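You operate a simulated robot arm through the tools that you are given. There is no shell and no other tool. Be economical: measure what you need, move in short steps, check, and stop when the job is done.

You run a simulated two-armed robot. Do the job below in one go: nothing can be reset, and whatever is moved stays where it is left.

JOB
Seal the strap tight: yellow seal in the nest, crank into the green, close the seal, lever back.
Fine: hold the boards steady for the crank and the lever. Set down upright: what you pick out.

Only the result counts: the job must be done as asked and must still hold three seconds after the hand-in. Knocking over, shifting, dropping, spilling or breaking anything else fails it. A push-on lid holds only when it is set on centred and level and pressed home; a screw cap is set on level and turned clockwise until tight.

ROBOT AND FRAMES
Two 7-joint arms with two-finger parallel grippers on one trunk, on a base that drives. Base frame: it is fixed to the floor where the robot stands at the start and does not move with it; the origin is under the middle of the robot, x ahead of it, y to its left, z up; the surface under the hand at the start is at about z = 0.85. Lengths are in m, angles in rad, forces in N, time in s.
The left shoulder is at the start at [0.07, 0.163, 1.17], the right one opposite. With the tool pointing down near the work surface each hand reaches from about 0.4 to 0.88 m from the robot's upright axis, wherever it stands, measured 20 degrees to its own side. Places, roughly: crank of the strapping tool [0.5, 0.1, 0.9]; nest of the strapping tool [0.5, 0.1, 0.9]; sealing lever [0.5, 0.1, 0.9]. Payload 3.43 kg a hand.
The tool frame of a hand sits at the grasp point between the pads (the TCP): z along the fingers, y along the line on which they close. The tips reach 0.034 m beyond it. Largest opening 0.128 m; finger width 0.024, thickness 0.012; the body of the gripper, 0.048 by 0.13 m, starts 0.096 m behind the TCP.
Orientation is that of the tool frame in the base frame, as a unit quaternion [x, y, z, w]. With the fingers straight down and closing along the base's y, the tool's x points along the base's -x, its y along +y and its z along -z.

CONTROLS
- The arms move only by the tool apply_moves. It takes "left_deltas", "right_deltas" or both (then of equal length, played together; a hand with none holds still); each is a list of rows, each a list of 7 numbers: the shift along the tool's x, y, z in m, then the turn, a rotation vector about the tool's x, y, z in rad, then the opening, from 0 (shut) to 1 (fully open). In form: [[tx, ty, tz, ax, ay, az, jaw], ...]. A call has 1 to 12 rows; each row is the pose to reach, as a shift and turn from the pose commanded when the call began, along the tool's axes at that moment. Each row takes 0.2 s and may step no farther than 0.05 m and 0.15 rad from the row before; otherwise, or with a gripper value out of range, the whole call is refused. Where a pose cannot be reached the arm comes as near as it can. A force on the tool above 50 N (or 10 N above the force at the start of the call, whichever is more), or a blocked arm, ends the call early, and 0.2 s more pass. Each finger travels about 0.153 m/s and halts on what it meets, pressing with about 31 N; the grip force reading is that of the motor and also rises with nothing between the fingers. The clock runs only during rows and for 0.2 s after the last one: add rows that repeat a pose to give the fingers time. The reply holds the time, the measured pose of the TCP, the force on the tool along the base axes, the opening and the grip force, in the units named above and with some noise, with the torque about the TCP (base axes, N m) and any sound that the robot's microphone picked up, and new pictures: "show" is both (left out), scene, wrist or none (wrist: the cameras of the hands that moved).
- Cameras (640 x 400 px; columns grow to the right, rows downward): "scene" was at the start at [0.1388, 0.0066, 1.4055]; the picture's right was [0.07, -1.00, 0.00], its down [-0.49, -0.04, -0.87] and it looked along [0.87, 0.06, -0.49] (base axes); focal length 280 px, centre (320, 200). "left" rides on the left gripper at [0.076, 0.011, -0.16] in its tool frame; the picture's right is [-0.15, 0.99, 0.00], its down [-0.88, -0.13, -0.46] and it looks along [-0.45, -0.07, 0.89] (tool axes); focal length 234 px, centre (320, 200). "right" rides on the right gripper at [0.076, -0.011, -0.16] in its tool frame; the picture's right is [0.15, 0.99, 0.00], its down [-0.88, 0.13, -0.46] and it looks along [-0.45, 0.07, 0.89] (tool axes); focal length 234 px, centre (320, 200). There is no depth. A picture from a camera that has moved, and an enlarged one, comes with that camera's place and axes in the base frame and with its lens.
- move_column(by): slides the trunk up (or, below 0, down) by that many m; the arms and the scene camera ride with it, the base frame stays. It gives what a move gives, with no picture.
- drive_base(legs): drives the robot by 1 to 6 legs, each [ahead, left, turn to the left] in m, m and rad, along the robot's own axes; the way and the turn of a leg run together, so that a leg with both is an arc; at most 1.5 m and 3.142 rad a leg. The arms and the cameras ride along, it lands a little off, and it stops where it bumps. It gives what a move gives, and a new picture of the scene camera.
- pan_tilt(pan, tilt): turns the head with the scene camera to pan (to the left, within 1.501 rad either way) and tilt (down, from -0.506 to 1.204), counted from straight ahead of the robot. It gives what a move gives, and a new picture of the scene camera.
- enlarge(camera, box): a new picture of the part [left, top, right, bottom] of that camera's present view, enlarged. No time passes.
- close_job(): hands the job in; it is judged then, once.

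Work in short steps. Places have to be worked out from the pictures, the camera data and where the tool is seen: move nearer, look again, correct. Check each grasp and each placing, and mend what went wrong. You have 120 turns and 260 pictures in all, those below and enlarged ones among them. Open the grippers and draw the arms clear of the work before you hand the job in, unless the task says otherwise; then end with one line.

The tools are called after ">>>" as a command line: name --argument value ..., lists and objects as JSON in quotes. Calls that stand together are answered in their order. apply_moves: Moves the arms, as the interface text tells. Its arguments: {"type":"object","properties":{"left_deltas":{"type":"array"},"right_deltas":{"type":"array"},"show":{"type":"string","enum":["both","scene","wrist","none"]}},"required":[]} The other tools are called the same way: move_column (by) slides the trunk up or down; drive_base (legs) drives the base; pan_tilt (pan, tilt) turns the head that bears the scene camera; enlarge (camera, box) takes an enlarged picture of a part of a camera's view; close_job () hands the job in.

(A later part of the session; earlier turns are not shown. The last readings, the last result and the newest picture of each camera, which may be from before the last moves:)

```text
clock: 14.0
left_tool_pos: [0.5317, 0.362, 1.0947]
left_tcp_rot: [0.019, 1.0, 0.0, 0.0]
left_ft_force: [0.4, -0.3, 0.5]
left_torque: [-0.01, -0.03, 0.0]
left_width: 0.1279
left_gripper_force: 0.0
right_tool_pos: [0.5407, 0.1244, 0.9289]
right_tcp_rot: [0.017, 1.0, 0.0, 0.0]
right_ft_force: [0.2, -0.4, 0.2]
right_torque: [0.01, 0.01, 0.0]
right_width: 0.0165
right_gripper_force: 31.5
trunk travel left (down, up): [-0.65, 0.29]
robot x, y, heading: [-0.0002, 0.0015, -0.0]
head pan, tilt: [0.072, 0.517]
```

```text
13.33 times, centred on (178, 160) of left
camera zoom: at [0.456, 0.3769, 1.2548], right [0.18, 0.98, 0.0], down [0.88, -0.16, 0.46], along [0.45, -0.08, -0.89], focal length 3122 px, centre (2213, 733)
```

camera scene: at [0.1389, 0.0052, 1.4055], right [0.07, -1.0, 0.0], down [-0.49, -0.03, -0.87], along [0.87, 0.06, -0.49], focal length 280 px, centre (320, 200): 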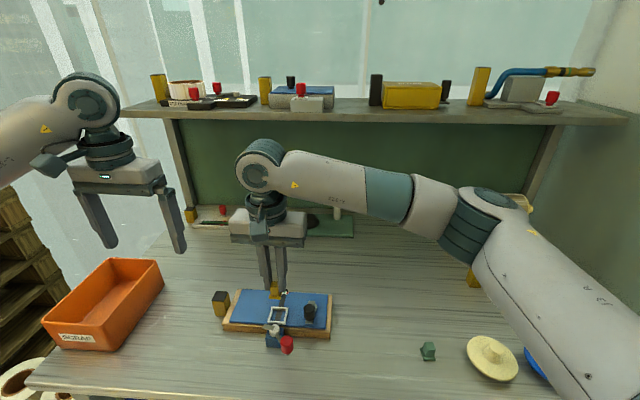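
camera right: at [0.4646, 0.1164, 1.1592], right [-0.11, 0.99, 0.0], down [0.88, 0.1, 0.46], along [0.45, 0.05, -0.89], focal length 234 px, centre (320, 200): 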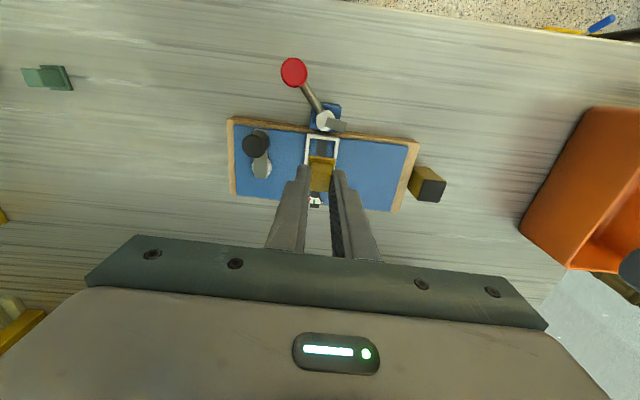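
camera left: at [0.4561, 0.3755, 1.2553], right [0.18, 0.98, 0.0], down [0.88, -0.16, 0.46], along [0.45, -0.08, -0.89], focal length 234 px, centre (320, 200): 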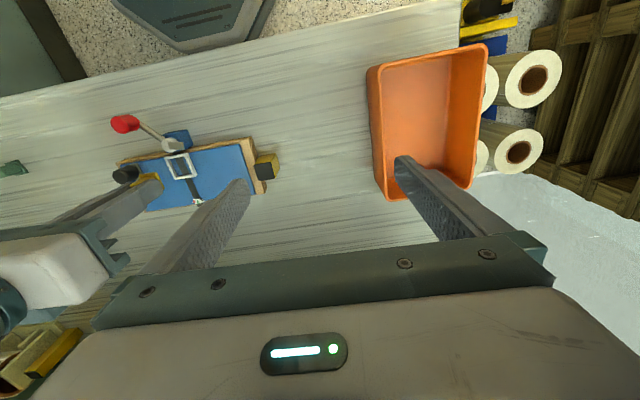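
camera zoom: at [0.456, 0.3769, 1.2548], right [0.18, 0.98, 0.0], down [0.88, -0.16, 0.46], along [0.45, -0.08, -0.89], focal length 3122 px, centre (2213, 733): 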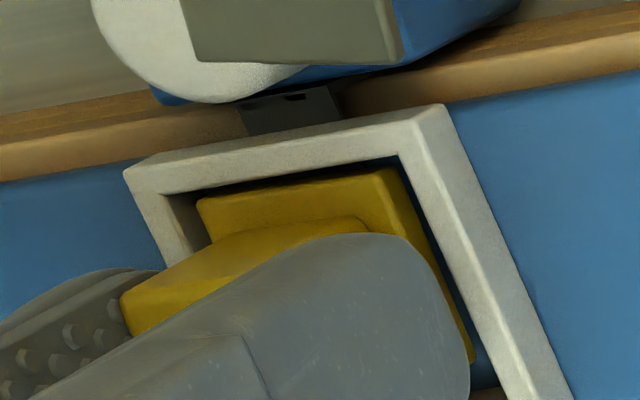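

The seal is inside the frame. I'll lower it gently until it touches.

>>> apply_moves --right_deltas '[[0.0005, 0, 0.0015, 0, 0, 0, 0], [0.0005, 0, 0.003, 0, 0, 0, 0]]' --show "none"

>>> enlarge --camera "scene" --box '[248, 290, 312, 330]'

```text
clock: 14.6
left_tool_pos: [0.5314, 0.3633, 1.0958]
left_tcp_rot: [0.018, 1.0, 0.001, 0.0]
left_ft_force: [0.2, 0.1, -0.5]
left_torque: [-0.02, -0.01, -0.03]
left_width: 0.1281
left_gripper_force: 0.0
right_tool_pos: [0.5407, 0.1248, 0.9277]
right_tcp_rot: [0.017, 1.0, 0.0, 0.0]
right_ft_force: [0.6, -0.6, 4.9]
right_torque: [-0.08, 0.0, 0.02]
right_width: 0.0168
right_gripper_force: 31.2
trunk travel left (down, up): [-0.65, 0.29]
robot x, y, heading: [0.0002, 0.0005, 0.0]
head pan, tilt: [0.072, 0.517]
```

```text
10.00 times, centred on (280, 310) of scene
camera zoom: at [0.1384, 0.0065, 1.4057], right [0.07, -1.0, 0.0], down [-0.49, -0.04, -0.87], along [0.87, 0.06, -0.49], focal length 2802 px, centre (720, -900)
```

zoom: 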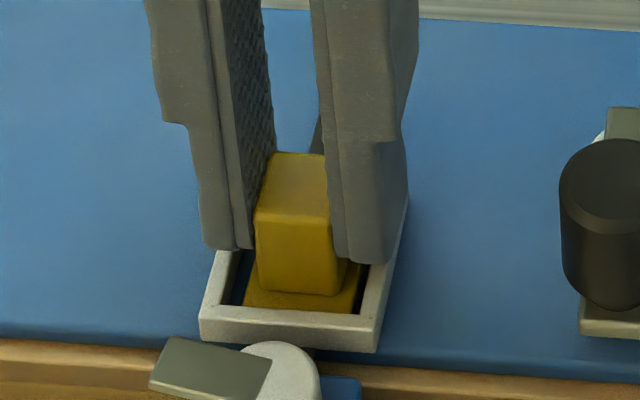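

Contact of 5 N, so it's seated or the tips are on the rim. I'll open slightly, rise and inspect.

>>> apply_moves --right_deltas '[[0, 0, -0.001, 0, 0, 0, 0.2], [0, 0, -0.001, 0, 0, 0, 0.3], [0, 0, -0.02, 0, 0, 0, 0.3], [0, 0, -0.05, 0, 0, 0, 0.3]]' --show "none"

>>> enlarge --camera "right" --box '[272, 120, 368, 180]'

>>> enlarge --camera "scene" --box '[248, 290, 312, 330]'

>>> enlarge --camera "left" --box '[154, 145, 202, 175]'

```text
clock: 15.6
left_tool_pos: [0.5309, 0.3625, 1.0958]
left_tcp_rot: [0.019, 1.0, 0.0, 0.0]
left_ft_force: [-0.3, 0.2, -0.5]
left_torque: [0.02, -0.06, 0.0]
left_width: 0.1281
left_gripper_force: 0.1
right_tool_pos: [0.5398, 0.1251, 0.9766]
right_tcp_rot: [0.017, 1.0, 0.0, 0.001]
right_ft_force: [0.5, -0.6, 0.4]
right_torque: [0.0, 0.01, 0.03]
right_width: 0.0384
right_gripper_force: 0.0
trunk travel left (down, up): [-0.65, 0.29]
robot x, y, heading: [-0.0004, -0.0002, 0.002]
head pan, tilt: [0.072, 0.517]
```

```text
6.67 times, centred on (320, 150) of right
camera zoom: at [0.4644, 0.1169, 1.136], right [-0.11, 0.99, 0.0], down [0.88, 0.1, 0.46], along [0.45, 0.05, -0.89], focal length 1561 px, centre (320, 533)
```

zoom: 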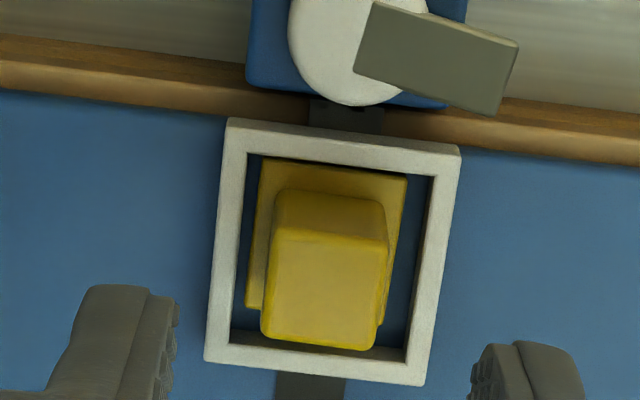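

```text
10.00 times, centred on (280, 310) of scene
camera zoom: at [0.1381, 0.0067, 1.4056], right [0.07, -1.0, 0.0], down [-0.49, -0.04, -0.87], along [0.87, 0.06, -0.49], focal length 2802 px, centre (720, -900)
```

zoom: 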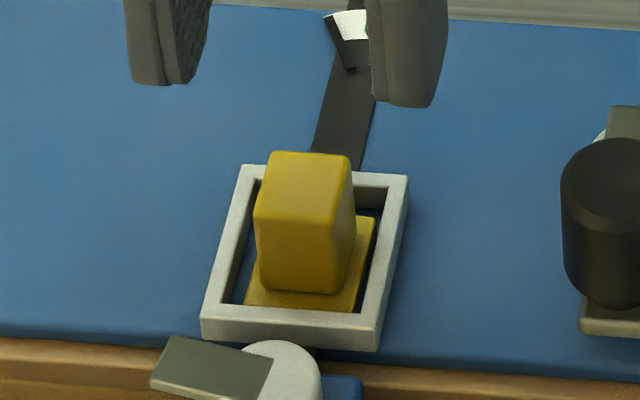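

```text
13.33 times, centred on (178, 160) of left
camera zoom: at [0.4553, 0.3769, 1.2551], right [0.18, 0.98, 0.0], down [0.88, -0.16, 0.46], along [0.45, -0.08, -0.89], focal length 3122 px, centre (2213, 733)
```

zoom: 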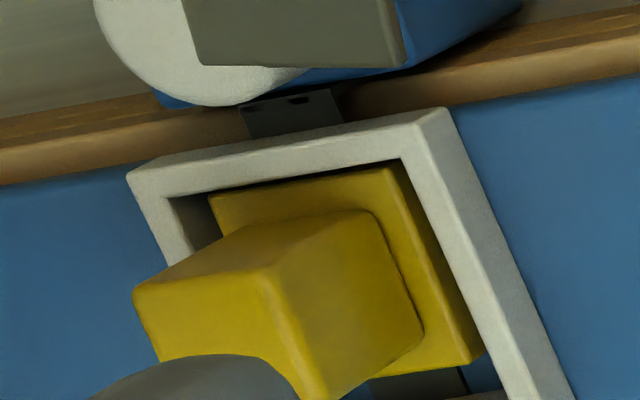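

The seal sits flat in the nest. I'll bring the left hand over the hold block and the right hand over the crank knob, and look.

>>> apply_moves --right_deltas '[[0, 0, -0.025, 0, 0, 0, 0.4], [0.003, -0.024, -0.025, 0, 0, 0, 0.5], [0.006, -0.048, -0.025, 0, 0, 0, 0.5], [0.0095, -0.0714, -0.025, 0, 0, 0, 0.5], [0.0095, -0.0714, -0.025, 0, 0, 0, 0.5], [0.0095, -0.0714, -0.025, 0, 0, 0, 0.5]]' --left_deltas '[[0, 0, 0, 0, 0, 0, 0.7], [-0.0125, -0.034, 0.02, 0, 0, 0, 0.5], [-0.025, -0.068, 0.04, 0, 0, 0, 0.5], [-0.0376, -0.1012, 0.055, 0, 0, 0, 0.5], [-0.0376, -0.1012, 0.07, 0, 0, 0, 0.5], [-0.0376, -0.1012, 0.07, 0, 0, 0, 0.5]]'

>>> enlarge --camera "left" --box '[256, 130, 384, 210]'

>>> enlarge --camera "right" --box '[240, 110, 400, 210]'

```text
clock: 17.0
left_tool_pos: [0.5674, 0.2586, 1.0266]
left_tcp_rot: [0.019, 1.0, 0.0, -0.001]
left_ft_force: [0.7, 0.0, 0.3]
left_torque: [-0.01, -0.02, 0.0]
left_width: 0.0639
left_gripper_force: 0.1
right_tool_pos: [0.5276, 0.0529, 1.0014]
right_tcp_rot: [0.017, 1.0, 0.0, 0.0]
right_ft_force: [-0.6, 0.5, 0.1]
right_torque: [-0.03, -0.01, 0.01]
right_width: 0.0638
right_gripper_force: 0.0
trunk travel left (down, up): [-0.65, 0.29]
robot x, y, heading: [-0.0018, -0.0015, 0.001]
head pan, tilt: [0.072, 0.517]
camera scene: at [0.1387, 0.0061, 1.4056], right [0.07, -1.0, 0.0], down [-0.49, -0.03, -0.87], along [0.87, 0.06, -0.49], focal length 280 px, centre (320, 200)
camera right: at [0.4527, 0.0456, 1.1607], right [-0.11, 0.99, 0.0], down [0.88, 0.1, 0.46], along [0.45, 0.05, -0.89], focal length 234 px, centre (320, 200)
camera left: at [0.4903, 0.2737, 1.1857], right [0.18, 0.98, 0.0], down [0.88, -0.16, 0.46], along [0.45, -0.08, -0.89], focal length 234 px, centre (320, 200)
```

scene: 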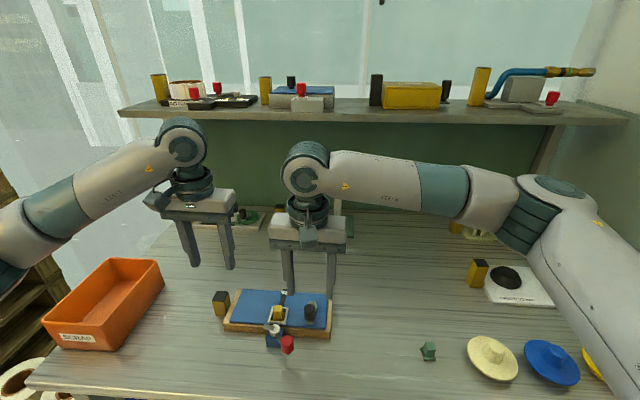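
right: 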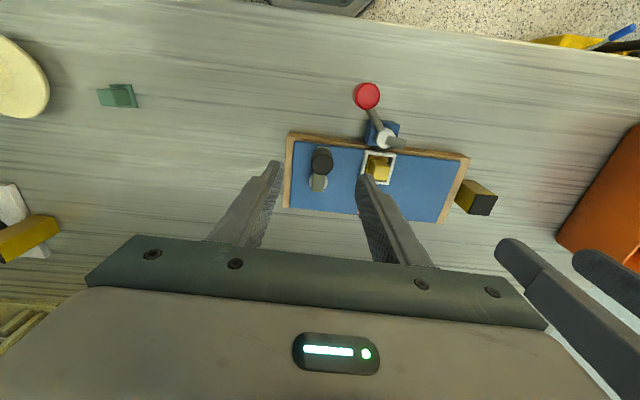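
left: 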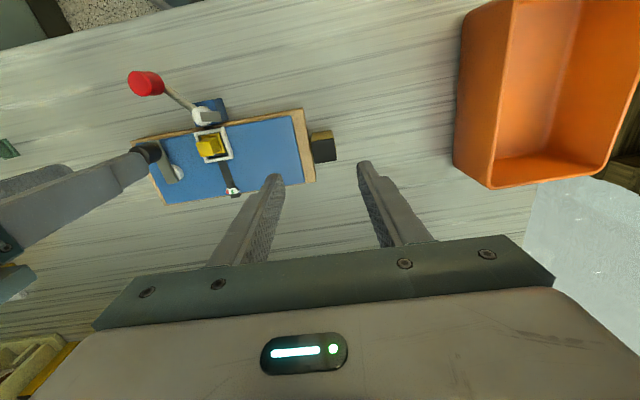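

```text
5.00 times, centred on (320, 170) of left
camera zoom: at [0.4903, 0.2737, 1.1857], right [0.18, 0.98, 0.0], down [0.88, -0.16, 0.46], along [0.45, -0.08, -0.89], focal length 1171 px, centre (320, 350)
```

zoom: 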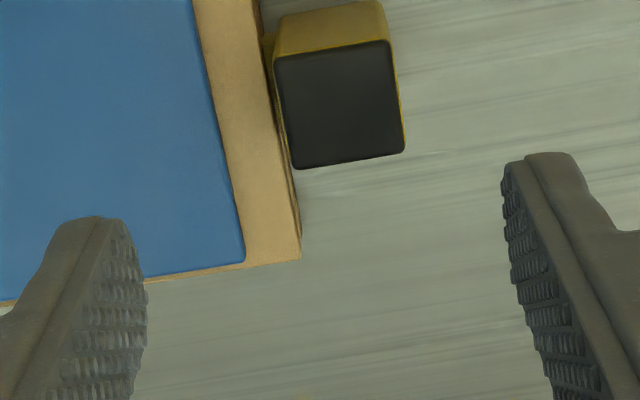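

```text
4.00 times, centred on (320, 160) of right
camera zoom: at [0.4527, 0.0456, 1.1607], right [-0.11, 0.99, 0.0], down [0.88, 0.1, 0.46], along [0.45, 0.05, -0.89], focal length 937 px, centre (320, 360)
```

zoom: 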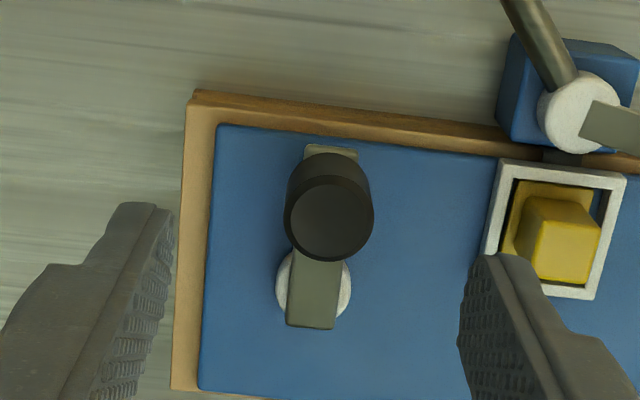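

Hold block centre is at left tool (0,+4 mm). The knob is at right tool (-2.7,+4 mm), with the pivot 37 mm behind it. I'll descend and grip both.

>>> apply_moves --right_deltas '[[-0.0027, 0.004, 0, 0, 0, 0, 0.35], [-0.0027, 0.004, 0.03, 0, 0, 0, 0.35], [-0.0027, 0.004, 0.05, 0, 0, 0, 0.35], [-0.0027, 0.004, 0.065, 0, 0, 0, 0.35], [-0.0027, 0.004, 0.065, 0, 0, 0, 0.35], [-0.0027, 0.004, 0.065, 0, 0, 0, 0.35]]' --left_deltas '[[0, 0.004, 0.03, 0, 0, 0, 0.5], [0, 0.004, 0.06, 0, 0, 0, 0.5], [0, 0.004, 0.09, 0, 0, 0, 0.5], [0, 0.004, 0.1026, 0, 0, 0, 0.5], [0, 0.004, 0.1026, 0, 0, 0, 0.5], [0, 0.004, 0.1026, 0, 0, 0, 0.5]]'

>>> enlarge --camera "scene" --box '[200, 260, 360, 360]'

>>> enlarge --camera "left" --box '[256, 130, 384, 210]'

>>> enlarge --camera "right" --box '[240, 110, 400, 210]'

```text
clock: 18.4
left_tool_pos: [0.565, 0.2633, 0.9224]
left_tcp_rot: [0.019, 1.0, -0.001, 0.0]
left_ft_force: [0.9, -0.1, 0.4]
left_torque: [-0.02, -0.06, 0.02]
left_width: 0.064
left_gripper_force: 0.1
right_tool_pos: [0.5297, 0.057, 0.9373]
right_tcp_rot: [0.017, 1.0, -0.001, 0.0]
right_ft_force: [0.3, -0.7, -0.3]
right_torque: [-0.02, 0.0, -0.02]
right_width: 0.0448
right_gripper_force: 0.0
trunk travel left (down, up): [-0.65, 0.29]
robot x, y, heading: [0.0014, -0.0009, -0.0]
head pan, tilt: [0.072, 0.517]
camera scene: at [0.1389, 0.0068, 1.4055], right [0.07, -1.0, 0.0], down [-0.49, -0.04, -0.87], along [0.87, 0.06, -0.49], focal length 280 px, centre (320, 200)
camera right: at [0.4562, 0.0505, 1.0962], right [-0.11, 0.99, 0.0], down [0.88, 0.1, 0.46], along [0.45, 0.05, -0.89], focal length 234 px, centre (320, 200)
camera left: at [0.4902, 0.2784, 1.0821], right [0.18, 0.98, 0.0], down [0.88, -0.16, 0.46], along [0.45, -0.08, -0.89], focal length 234 px, centre (320, 200)
```

scene: 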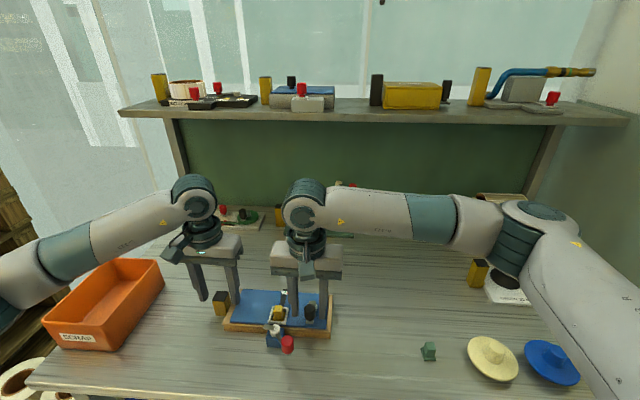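
right: 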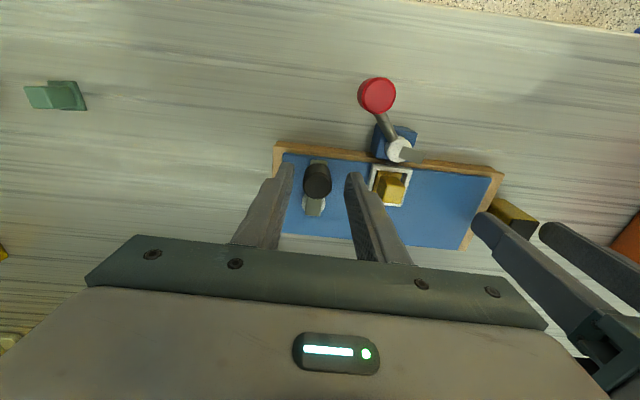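
left: 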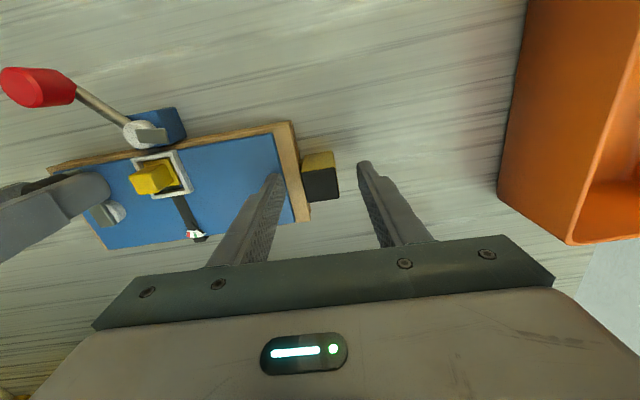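

```text
4.00 times, centred on (280, 310) of scene
camera zoom: at [0.1389, 0.0068, 1.4055], right [0.07, -1.0, 0.0], down [-0.49, -0.04, -0.87], along [0.87, 0.06, -0.49], focal length 1121 px, centre (480, -240)
```

zoom: 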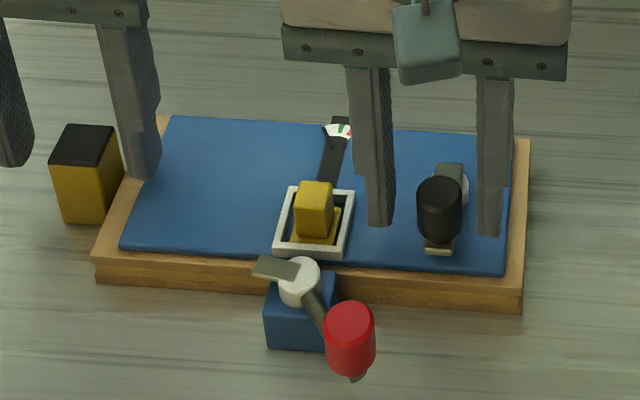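

```text
5.00 times, centred on (320, 170) of left
camera zoom: at [0.4902, 0.2784, 1.0821], right [0.18, 0.98, 0.0], down [0.88, -0.16, 0.46], along [0.45, -0.08, -0.89], focal length 1171 px, centre (320, 350)
```

zoom: 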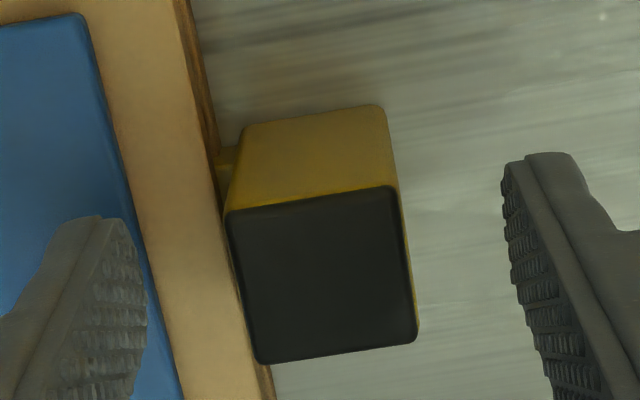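

```text
4.00 times, centred on (320, 160) of right
camera zoom: at [0.4562, 0.0505, 1.0962], right [-0.11, 0.99, 0.0], down [0.88, 0.1, 0.46], along [0.45, 0.05, -0.89], focal length 937 px, centre (320, 360)
```

zoom: 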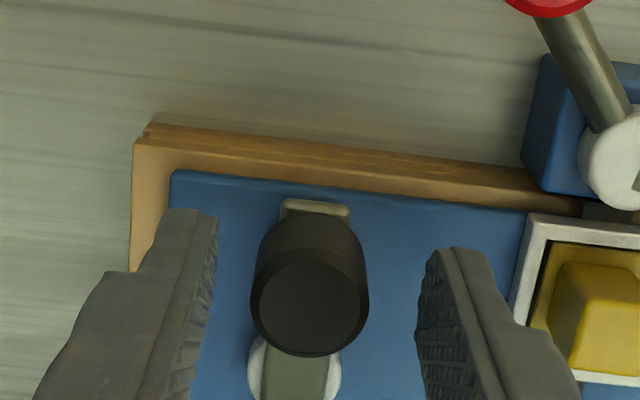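

Both are centred within 2 mm. I'll nudge the right hand and close both grippers.

>>> apply_moves --right_deltas '[[0.001, -0.0018, 0, 0, 0, 0, 0.35], [0.001, -0.0018, 0, 0, 0, 0, 0.2], [0.001, -0.0018, 0, 0, 0, 0, 0], [0.001, -0.0018, 0, 0, 0, 0, 0]]' --left_deltas '[[0, 0, 0, 0, 0, 0, 0.25], [0, 0, 0, 0, 0, 0, 0], [0, 0, 0, 0, 0, 0, 0], [0, 0, 0, 0, 0, 0, 0]]' --show "none"

>>> enlarge --camera "scene" --box '[200, 260, 360, 360]'

>>> enlarge --camera "left" --box '[160, 180, 288, 260]'

```text
clock: 19.4
left_tool_pos: [0.5663, 0.2649, 0.9238]
left_tcp_rot: [0.018, 1.0, -0.001, 0.0]
left_ft_force: [0.9, -1.7, 0.0]
left_torque: [0.16, 0.02, 0.4]
left_width: 0.0297
left_gripper_force: 31.2
right_tool_pos: [0.5301, 0.0556, 0.9367]
right_tcp_rot: [0.017, 1.0, 0.0, 0.0]
right_ft_force: [-0.9, 1.2, 0.7]
right_torque: [-0.28, -0.04, 0.04]
right_width: 0.0229
right_gripper_force: 31.2
trunk travel left (down, up): [-0.65, 0.29]
robot x, y, heading: [-0.0023, 0.0014, -0.003]
head pan, tilt: [0.072, 0.517]
```

```text
4.00 times, centred on (280, 310) of scene
camera zoom: at [0.139, 0.0067, 1.4055], right [0.07, -1.0, 0.0], down [-0.49, -0.04, -0.87], along [0.87, 0.06, -0.49], focal length 1121 px, centre (480, -240)
```

zoom: 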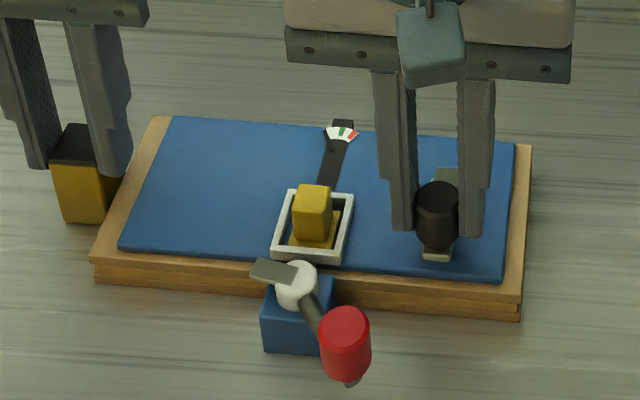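

```text
5.00 times, centred on (224, 220) of left
camera zoom: at [0.4903, 0.2782, 1.0822], right [0.18, 0.98, 0.0], down [0.88, -0.16, 0.46], along [0.45, -0.08, -0.89], focal length 1171 px, centre (800, 100)
```

zoom: 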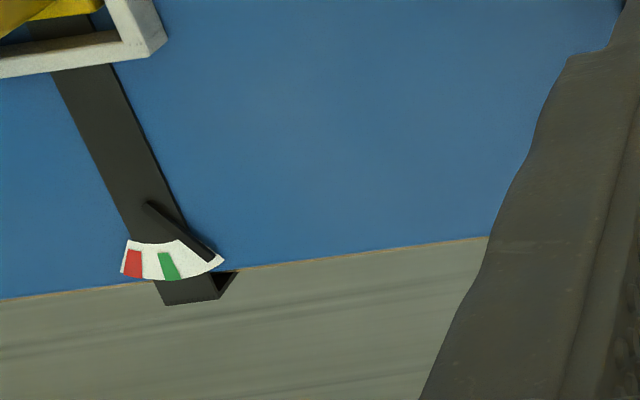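

Both are gripped. The gauge is visible in the left camera, with the needle in the low white, green next and red beyond. I'll crank clockwise 0.4 rad as a trial.

>>> apply_moves --right_deltas '[[-0.0002, 0.0037, 0, 0, 0, 0.1, 0], [-0.0007, 0.0074, 0, 0, 0, 0.2, 0], [-0.0017, 0.011, 0, 0, 0, 0.3, 0], [-0.0029, 0.0145, 0, 0, 0, 0.4, 0]]' --show "none"

>>> enlarge --camera "left" --box '[160, 180, 288, 260]'

>>> enlarge --camera "scene" --box '[200, 260, 360, 360]'

```text
clock: 20.2
left_tool_pos: [0.5651, 0.2691, 0.9229]
left_tcp_rot: [0.014, 1.0, 0.006, 0.0]
left_ft_force: [-0.1, 5.9, 2.9]
left_torque: [-0.16, 0.05, -0.31]
left_width: 0.0293
left_gripper_force: 30.9
right_tool_pos: [0.5322, 0.0606, 0.9368]
right_tcp_rot: [0.164, 0.986, -0.006, 0.0]
right_ft_force: [-2.3, -7.0, 1.4]
right_torque: [0.29, 0.02, 0.09]
right_width: 0.0225
right_gripper_force: 31.0
trunk travel left (down, up): [-0.65, 0.29]
robot x, y, heading: [0.0002, -0.0011, 0.002]
head pan, tilt: [0.072, 0.517]
stopped in row 4 (right hand): the force on the tool passed its limit at 54 N (the readings are from after the stop); the commanded pose is now the measured one
```

```text
5.00 times, centred on (224, 220) of left
camera zoom: at [0.4904, 0.2811, 1.0823], right [0.17, 0.98, 0.01], down [0.88, -0.16, 0.45], along [0.45, -0.07, -0.89], focal length 1171 px, centre (800, 100)
```

zoom: 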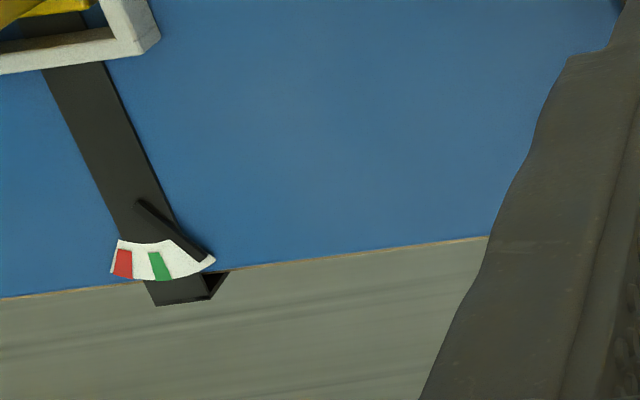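

```text
4.00 times, centred on (280, 310) of scene
camera zoom: at [0.1382, 0.0061, 1.4056], right [0.07, -1.0, 0.0], down [-0.49, -0.03, -0.87], along [0.87, 0.06, -0.49], focal length 1121 px, centre (480, -240)
```

zoom: 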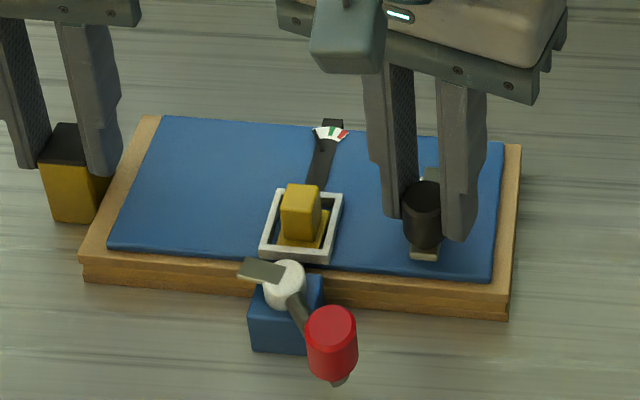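

Clockwise is blocked: the crank stayed put and the board was tugged a few mm. I'll ease back to the start pose before trying the other way.

>>> apply_moves --right_deltas '[[0.0001, -0.0018, 0, 0, 0, -0.1, 0], [0.0003, -0.0036, 0, 0, 0, -0.2, 0], [0.0004, -0.0054, 0, 0, 0, -0.296, 0], [0.0004, -0.0054, 0, 0, 0, -0.296, 0]]' --show "none"

>>> enlarge --camera "scene" --box '[200, 260, 360, 360]'

```text
clock: 21.2
left_tool_pos: [0.5662, 0.2695, 0.9223]
left_tcp_rot: [0.014, 1.0, 0.005, -0.001]
left_ft_force: [-2.4, 8.6, 7.3]
left_torque: [0.19, 0.3, -0.75]
left_width: 0.0298
left_gripper_force: 30.9
right_tool_pos: [0.5302, 0.0554, 0.9364]
right_tcp_rot: [0.016, 1.0, -0.006, 0.0]
right_ft_force: [4.9, -4.6, 1.0]
right_torque: [0.47, -0.55, -0.16]
right_width: 0.0228
right_gripper_force: 30.6
trunk travel left (down, up): [-0.65, 0.29]
robot x, y, heading: [-0.0025, -0.0003, 0.003]
head pan, tilt: [0.072, 0.517]
```

```text
4.00 times, centred on (280, 310) of scene
camera zoom: at [0.1384, 0.0067, 1.4056], right [0.07, -1.0, 0.0], down [-0.49, -0.04, -0.87], along [0.87, 0.06, -0.49], focal length 1121 px, centre (480, -240)
```

zoom: 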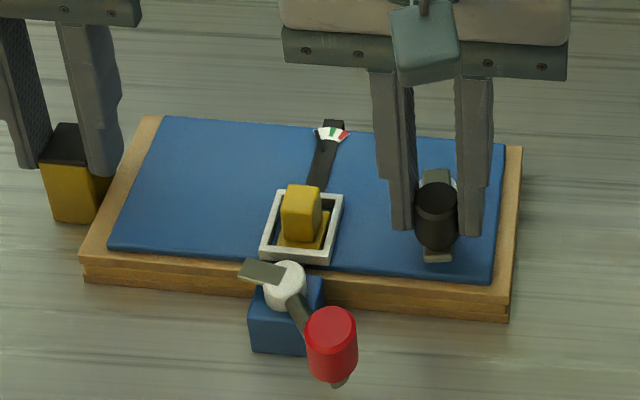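

The board stayed a few mm to the left, while the crank gave way counter-clockwise, so that's the winding direction. I'll turn it 0.4 rad that way and watch the gauge.

>>> apply_moves --right_deltas '[[-0.0007, -0.0037, 0, 0, 0, -0.1, 0], [-0.0017, -0.0073, 0, 0, 0, -0.2, 0], [-0.0031, -0.0108, 0, 0, 0, -0.3, 0], [-0.0049, -0.0141, 0, 0, 0, -0.4, 0]]' --show "none"

>>> enlarge --camera "left" --box '[160, 180, 288, 260]'

>>> enlarge --camera "scene" --box '[200, 260, 360, 360]'

```text
clock: 22.2
left_tool_pos: [0.5655, 0.2688, 0.924]
left_tcp_rot: [0.015, 1.0, 0.004, 0.0]
left_ft_force: [-3.2, -4.6, 7.3]
left_torque: [-0.36, 0.14, -0.51]
left_width: 0.0295
left_gripper_force: 31.0
right_tool_pos: [0.5332, 0.0429, 0.9375]
right_tcp_rot: [-0.184, 0.983, -0.005, -0.002]
right_ft_force: [3.6, 9.1, 1.5]
right_torque: [0.8, 0.09, 0.06]
right_width: 0.0225
right_gripper_force: 31.6
trunk travel left (down, up): [-0.65, 0.29]
robot x, y, heading: [-0.002, -0.0009, 0.001]
head pan, tilt: [0.072, 0.517]
```

```text
5.00 times, centred on (224, 220) of left
camera zoom: at [0.4899, 0.2807, 1.0822], right [0.18, 0.98, 0.01], down [0.88, -0.16, 0.45], along [0.45, -0.07, -0.89], focal length 1171 px, centre (800, 100)
```

zoom: 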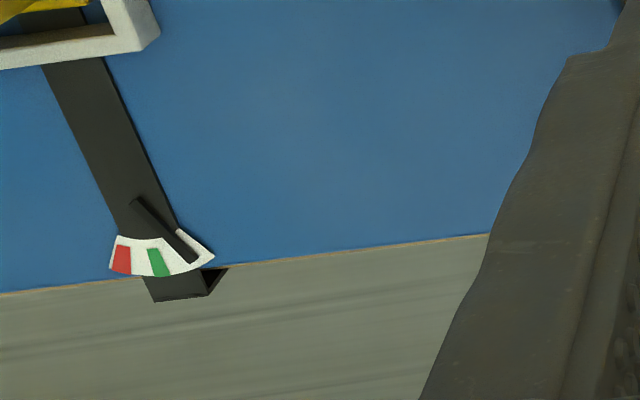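

```text
4.00 times, centred on (280, 310) of scene
camera zoom: at [0.1379, 0.0068, 1.4056], right [0.07, -1.0, 0.0], down [-0.49, -0.04, -0.87], along [0.87, 0.06, -0.49], focal length 1121 px, centre (480, -240)
```

zoom: 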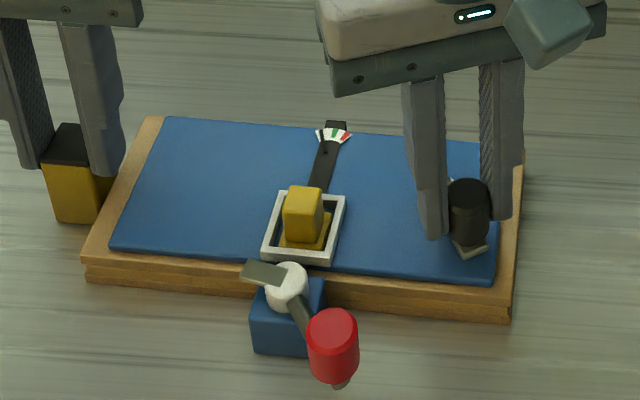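

The needle is moving toward green. I'll continue counter-clockwise by 0.5 rad.

>>> apply_moves --right_deltas '[[-0.0007, -0.0037, 0, 0, 0, -0.1, 0], [-0.0017, -0.0073, 0, 0, 0, -0.2, 0], [-0.0031, -0.0108, 0, 0, 0, -0.3, 0], [-0.0048, -0.0141, 0, 0, 0, -0.4, 0], [-0.0069, -0.0172, 0, 0, 0, -0.5, 0]]' --show "none"

>>> enlarge --camera "left" --box '[160, 180, 288, 260]'

>>> enlarge --camera "scene" --box '[200, 260, 360, 360]'

```text
clock: 23.4
left_tool_pos: [0.566, 0.269, 0.9224]
left_tcp_rot: [0.016, 1.0, 0.005, -0.001]
left_ft_force: [-8.5, -18.0, 9.3]
left_torque: [-0.73, 0.12, -0.93]
left_width: 0.0296
left_gripper_force: 30.9
right_tool_pos: [0.5477, 0.0294, 0.9367]
right_tcp_rot: [-0.421, 0.907, -0.004, -0.003]
right_ft_force: [6.5, 19.8, -2.5]
right_torque: [0.58, -0.06, -0.08]
right_width: 0.0222
right_gripper_force: 30.7
trunk travel left (down, up): [-0.65, 0.29]
robot x, y, heading: [0.0031, -0.0005, -0.003]
head pan, tilt: [0.072, 0.517]
```

```text
5.00 times, centred on (224, 220) of left
camera zoom: at [0.4901, 0.2805, 1.0822], right [0.18, 0.98, 0.01], down [0.88, -0.16, 0.45], along [0.45, -0.07, -0.89], focal length 1171 px, centre (800, 100)
```

zoom: 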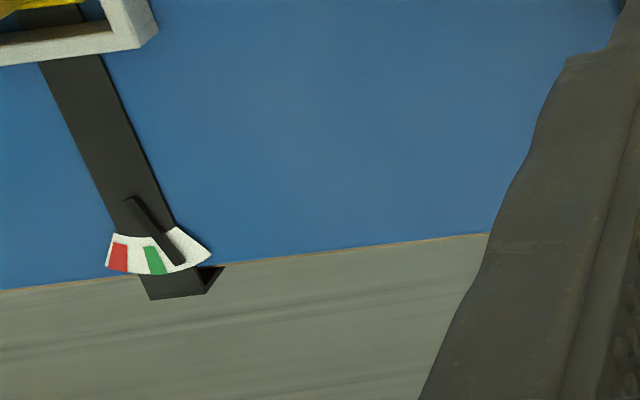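

```text
4.00 times, centred on (280, 310) of scene
camera zoom: at [0.1382, 0.0066, 1.4056], right [0.07, -1.0, 0.0], down [-0.49, -0.04, -0.87], along [0.87, 0.06, -0.49], focal length 1121 px, centre (480, -240)
```

zoom: 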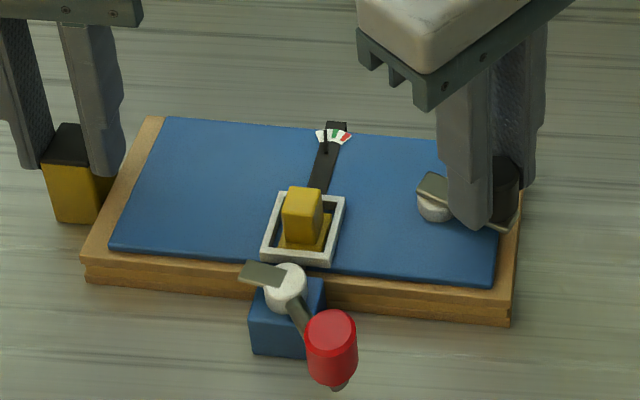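

The needle is over half-way to green. The wrist nears its limit, so I'll open, turn the hand back around the knob and regrip, which also tests the ratchet.

>>> apply_moves --right_deltas '[[0, 0, 0, 0, 0, 0, 0.35], [0, 0, 0, 0, 0, 0, 0.35], [0, 0, 0, 0, 0, 0.14, 0.35], [0, 0, 0, 0, 0, 0.28, 0.35], [0, 0, 0, 0, 0, 0.42, 0.35], [0, 0, 0, 0, 0, 0.56, 0.35], [0, 0, 0, 0, 0, 0.7, 0.35], [0, 0, 0, 0, 0, 0.84, 0.35], [0, 0, 0, 0, 0, 0.98, 0.35], [0, 0, 0, 0, 0, 1.12, 0.35], [0, 0, 0, 0, 0, 1.26, 0.35], [0, 0, 0, 0, 0, 1.4, 0.35]]' --show "wrist"

>>> enlarge --camera "left" --box '[160, 180, 288, 260]'

>>> enlarge --camera "right" --box '[240, 110, 400, 210]'

```text
clock: 26.0
left_tool_pos: [0.5663, 0.2697, 0.9238]
left_tcp_rot: [0.014, 1.0, 0.005, -0.001]
left_ft_force: [1.9, 3.2, 7.0]
left_torque: [-0.06, -0.01, -0.09]
left_width: 0.0294
left_gripper_force: 31.4
right_tool_pos: [0.5469, 0.029, 0.9359]
right_tcp_rot: [0.265, 0.964, -0.006, 0.0]
right_ft_force: [0.0, 1.5, -0.5]
right_torque: [0.01, 0.03, -0.02]
right_width: 0.045
right_gripper_force: 0.0
trunk travel left (down, up): [-0.65, 0.29]
robot x, y, heading: [0.0, 0.0012, -0.005]
head pan, tilt: [0.072, 0.517]
camera right: at [0.478, 0.0611, 1.0954], right [0.38, 0.93, -0.01], down [0.82, -0.33, 0.46], along [0.42, -0.18, -0.89], focal length 234 px, centre (320, 200)
```

right: 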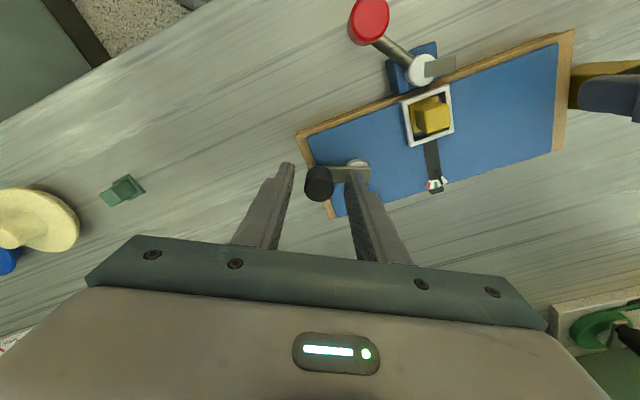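

```text
5.00 times, centred on (224, 220) of left
camera zoom: at [0.4903, 0.2813, 1.0821], right [0.17, 0.98, 0.01], down [0.88, -0.16, 0.45], along [0.45, -0.07, -0.89], focal length 1171 px, centre (800, 100)
```

zoom: 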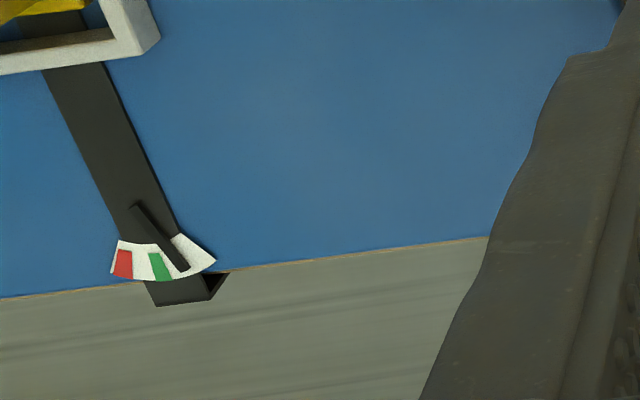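

```text
4.00 times, centred on (320, 160) of right
camera zoom: at [0.478, 0.0611, 1.0954], right [0.38, 0.93, -0.01], down [0.82, -0.33, 0.46], along [0.42, -0.18, -0.89], focal length 937 px, centre (320, 360)
```

zoom: 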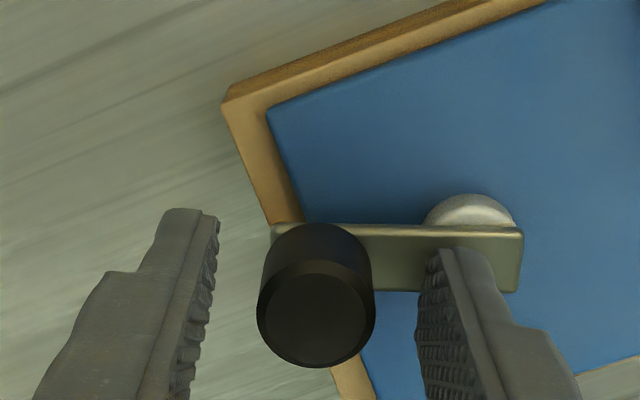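

The ratchet holds and the knob is centred between the fingers. I'll regrip and crank a further 0.7 rad.

>>> apply_moves --right_deltas '[[0, -0.0006, 0, 0, 0, 0, 0], [0, -0.0006, 0, 0, 0, 0, 0], [-0.0036, 0, 0, 0, 0, -0.1, 0], [-0.0072, 0.0003, 0, 0, 0, -0.2, 0], [-0.0107, 0.001, 0, 0, 0, -0.3, 0], [-0.0142, 0.0021, 0, 0, 0, -0.4, 0], [-0.0175, 0.0035, 0, 0, 0, -0.5, 0], [-0.0206, 0.0052, 0, 0, 0, -0.6, 0], [-0.0236, 0.0073, 0, 0, 0, -0.7, 0]]' --show "none"

>>> enlarge --camera "left" --box '[160, 180, 288, 260]'

>>> enlarge --camera "scene" --box '[200, 260, 360, 360]'

```text
clock: 28.0
left_tool_pos: [0.5667, 0.2687, 0.9223]
left_tcp_rot: [0.015, 1.0, 0.003, 0.0]
left_ft_force: [1.5, -16.8, 6.2]
left_torque: [-0.66, 0.08, 0.6]
left_width: 0.0298
left_gripper_force: 30.8
right_tool_pos: [0.5707, 0.0238, 0.9361]
right_tcp_rot: [-0.084, 0.996, -0.005, -0.002]
right_ft_force: [-2.3, 19.5, 0.2]
right_torque: [0.71, -0.17, -0.1]
right_width: 0.0221
right_gripper_force: 31.1
trunk travel left (down, up): [-0.65, 0.29]
robot x, y, heading: [-0.0016, 0.0024, 0.002]
head pan, tilt: [0.072, 0.517]
```

```text
5.00 times, centred on (224, 220) of left
camera zoom: at [0.4905, 0.2805, 1.082], right [0.18, 0.98, 0.01], down [0.88, -0.16, 0.45], along [0.45, -0.07, -0.89], focal length 1171 px, centre (800, 100)
```

zoom: 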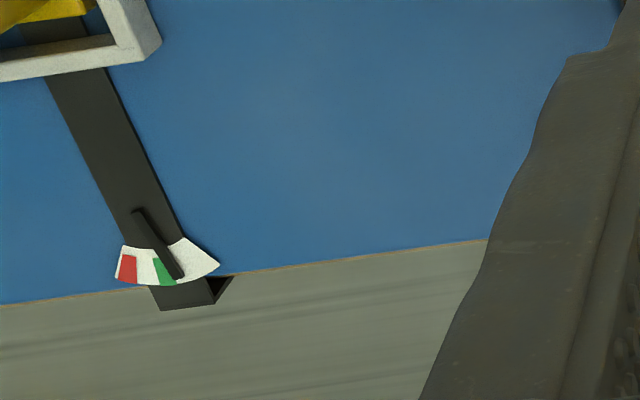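

```text
4.00 times, centred on (280, 310) of scene
camera zoom: at [0.1385, 0.0067, 1.4056], right [0.07, -1.0, 0.0], down [-0.49, -0.04, -0.87], along [0.87, 0.06, -0.49], focal length 1121 px, centre (480, -240)
```

zoom: 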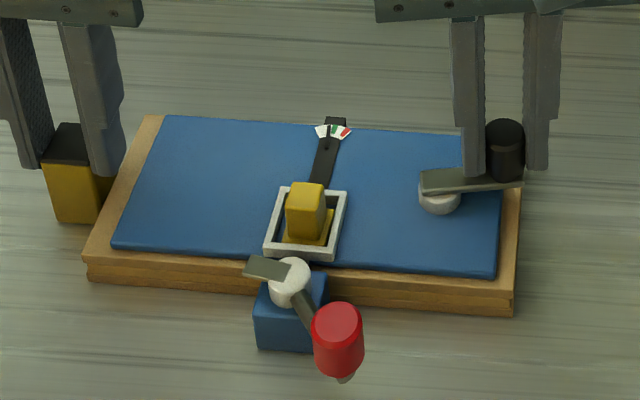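

Needle is at the edge of green, so I crank another 0.4 rad.

>>> apply_moves --right_deltas '[[-0.0036, 0, 0, 0, 0, -0.1, 0], [-0.0072, 0.0003, 0, 0, 0, -0.2, 0], [-0.0107, 0.001, 0, 0, 0, -0.3, 0], [-0.0142, 0.0021, 0, 0, 0, -0.4, 0]]' --show "none"

>>> enlarge --camera "left" --box '[164, 210, 228, 250]'

```text
clock: 29.0
left_tool_pos: [0.5667, 0.2684, 0.9224]
left_tcp_rot: [0.016, 1.0, 0.004, 0.0]
left_ft_force: [4.5, -26.4, 2.0]
left_torque: [-0.7, -0.16, 0.84]
left_width: 0.0297
left_gripper_force: 31.1
right_tool_pos: [0.5846, 0.0265, 0.9356]
right_tcp_rot: [-0.281, 0.96, -0.004, -0.002]
right_ft_force: [-3.8, 25.6, 0.3]
right_torque: [0.97, -0.03, -0.3]
right_width: 0.0227
right_gripper_force: 31.1
trunk travel left (down, up): [-0.65, 0.29]
robot x, y, heading: [-0.0004, -0.0007, -0.003]
head pan, tilt: [0.072, 0.517]
```

```text
10.00 times, centred on (196, 230) of left
camera zoom: at [0.4906, 0.2801, 1.082], right [0.18, 0.98, 0.01], down [0.88, -0.16, 0.45], along [0.45, -0.07, -0.89], focal length 2342 px, centre (1560, -100)
```

zoom: 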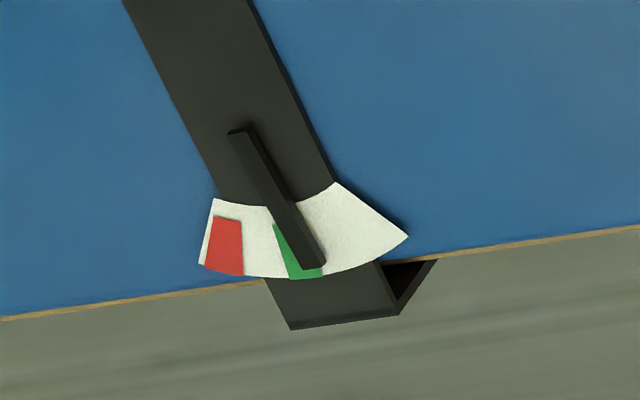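

The needle overlaps green's near half. I'll add 0.3 rad to centre it.

>>> apply_moves --right_deltas '[[-0.0036, 0, 0, 0, 0, -0.1, 0], [-0.0072, 0.0003, 0, 0, 0, -0.2, 0], [-0.0107, 0.001, 0, 0, 0, -0.3, 0]]' --show "none"

>>> enlarge --camera "left" --box '[164, 210, 228, 250]'

>>> enlarge --camera "scene" --box '[264, 280, 312, 310]'

```text
clock: 29.8
left_tool_pos: [0.5668, 0.2703, 0.9231]
left_tcp_rot: [0.013, 1.0, 0.005, 0.0]
left_ft_force: [5.9, -17.2, 2.3]
left_torque: [-0.66, -0.64, 0.97]
left_width: 0.0302
left_gripper_force: 31.3
right_tool_pos: [0.5936, 0.0335, 0.938]
right_tcp_rot: [-0.42, 0.907, -0.005, -0.003]
right_ft_force: [-5.5, 15.3, 0.2]
right_torque: [0.99, 0.33, -0.25]
right_width: 0.0226
right_gripper_force: 31.3
trunk travel left (down, up): [-0.65, 0.29]
robot x, y, heading: [0.0011, 0.0001, -0.003]
head pan, tilt: [0.072, 0.517]
```

```text
10.00 times, centred on (196, 230) of left
camera zoom: at [0.4909, 0.2811, 1.082], right [0.17, 0.98, 0.01], down [0.88, -0.16, 0.45], along [0.45, -0.07, -0.89], focal length 2342 px, centre (1560, -100)
```

zoom: 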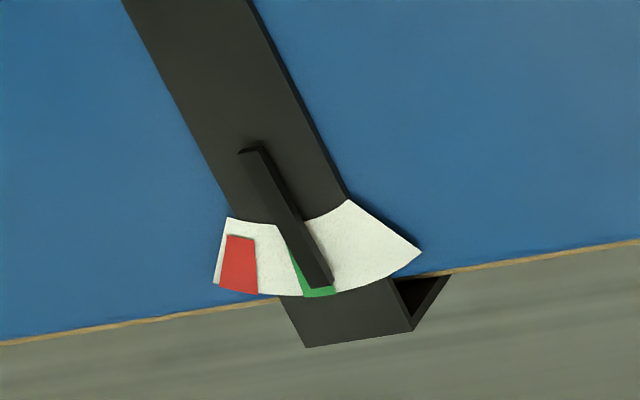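

```text
13.33 times, centred on (288, 295) of scene
camera zoom: at [0.1387, 0.0062, 1.4056], right [0.07, -1.0, 0.0], down [-0.49, -0.03, -0.87], along [0.87, 0.06, -0.49], focal length 3736 px, centre (747, -1067)
```

zoom: 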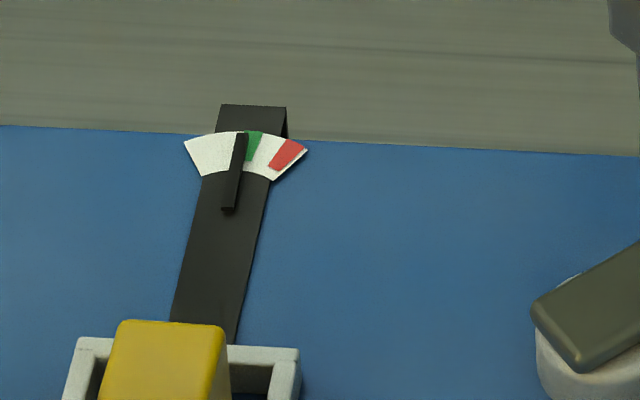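

Allowing for parallax, the needle is only at green's edge. I'll regrip with the hand turned back and continue.

>>> apply_moves --right_deltas '[[0, 0, 0, 0, 0, 0, 0.35], [0, 0, 0, 0, 0, 0, 0.35], [0, 0, 0, 0, 0, 0.14, 0.35], [0, 0, 0, 0, 0, 0.28, 0.35], [0, 0, 0, 0, 0, 0.42, 0.35], [0, 0, 0, 0, 0, 0.56, 0.35], [0, 0, 0, 0, 0, 0.7, 0.35], [0, 0, 0, 0, 0, 0.84, 0.35], [0, 0, 0, 0, 0, 0.98, 0.35], [0, 0, 0, 0, 0, 1.12, 0.35], [0, 0, 0, 0, 0, 1.26, 0.35], [0, 0, 0, 0, 0, 1.26, 0.35]]' --show "none"

>>> enlarge --camera "right" --box '[240, 110, 400, 210]'

>>> enlarge --camera "scene" --box '[264, 280, 312, 310]'

```text
clock: 32.4
left_tool_pos: [0.5659, 0.2685, 0.9232]
left_tcp_rot: [0.014, 1.0, 0.005, -0.002]
left_ft_force: [-0.9, 2.5, 3.7]
left_torque: [-0.16, -0.06, 0.18]
left_width: 0.0297
left_gripper_force: 30.8
right_tool_pos: [0.5936, 0.0336, 0.9369]
right_tcp_rot: [0.195, 0.981, -0.006, 0.0]
right_ft_force: [0.4, 0.2, -0.8]
right_torque: [0.02, 0.0, 0.02]
right_width: 0.045
right_gripper_force: 0.0
trunk travel left (down, up): [-0.65, 0.29]
robot x, y, heading: [0.0007, 0.0005, 0.003]
head pan, tilt: [0.072, 0.517]
```

```text
4.00 times, centred on (320, 160) of right
camera zoom: at [0.5208, 0.056, 1.096], right [0.25, 0.97, -0.01], down [0.86, -0.21, 0.46], along [0.44, -0.12, -0.89], focal length 937 px, centre (320, 360)
```

zoom: 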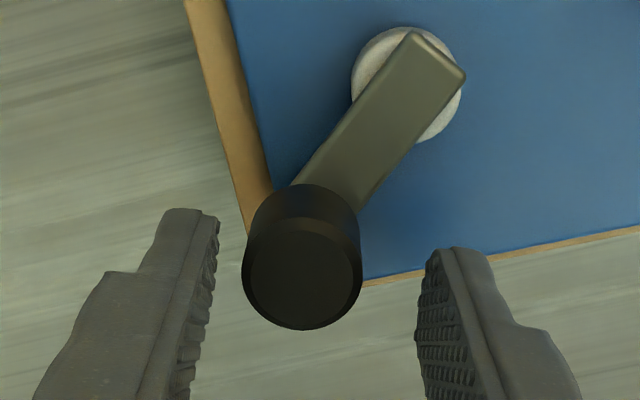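

```text
13.33 times, centred on (288, 295) of scene
camera zoom: at [0.1384, 0.0068, 1.4056], right [0.07, -1.0, 0.0], down [-0.49, -0.04, -0.87], along [0.87, 0.06, -0.49], focal length 3736 px, centre (747, -1067)
```

zoom: 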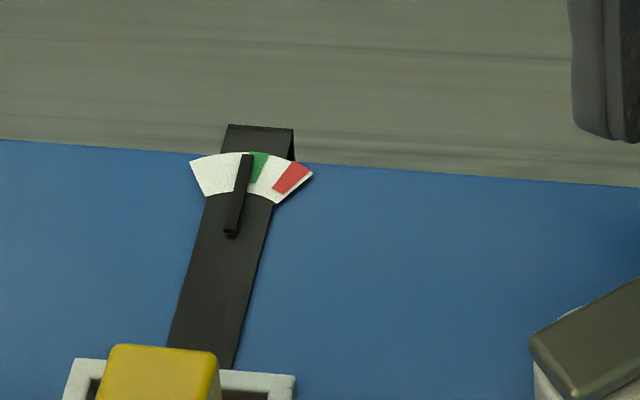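

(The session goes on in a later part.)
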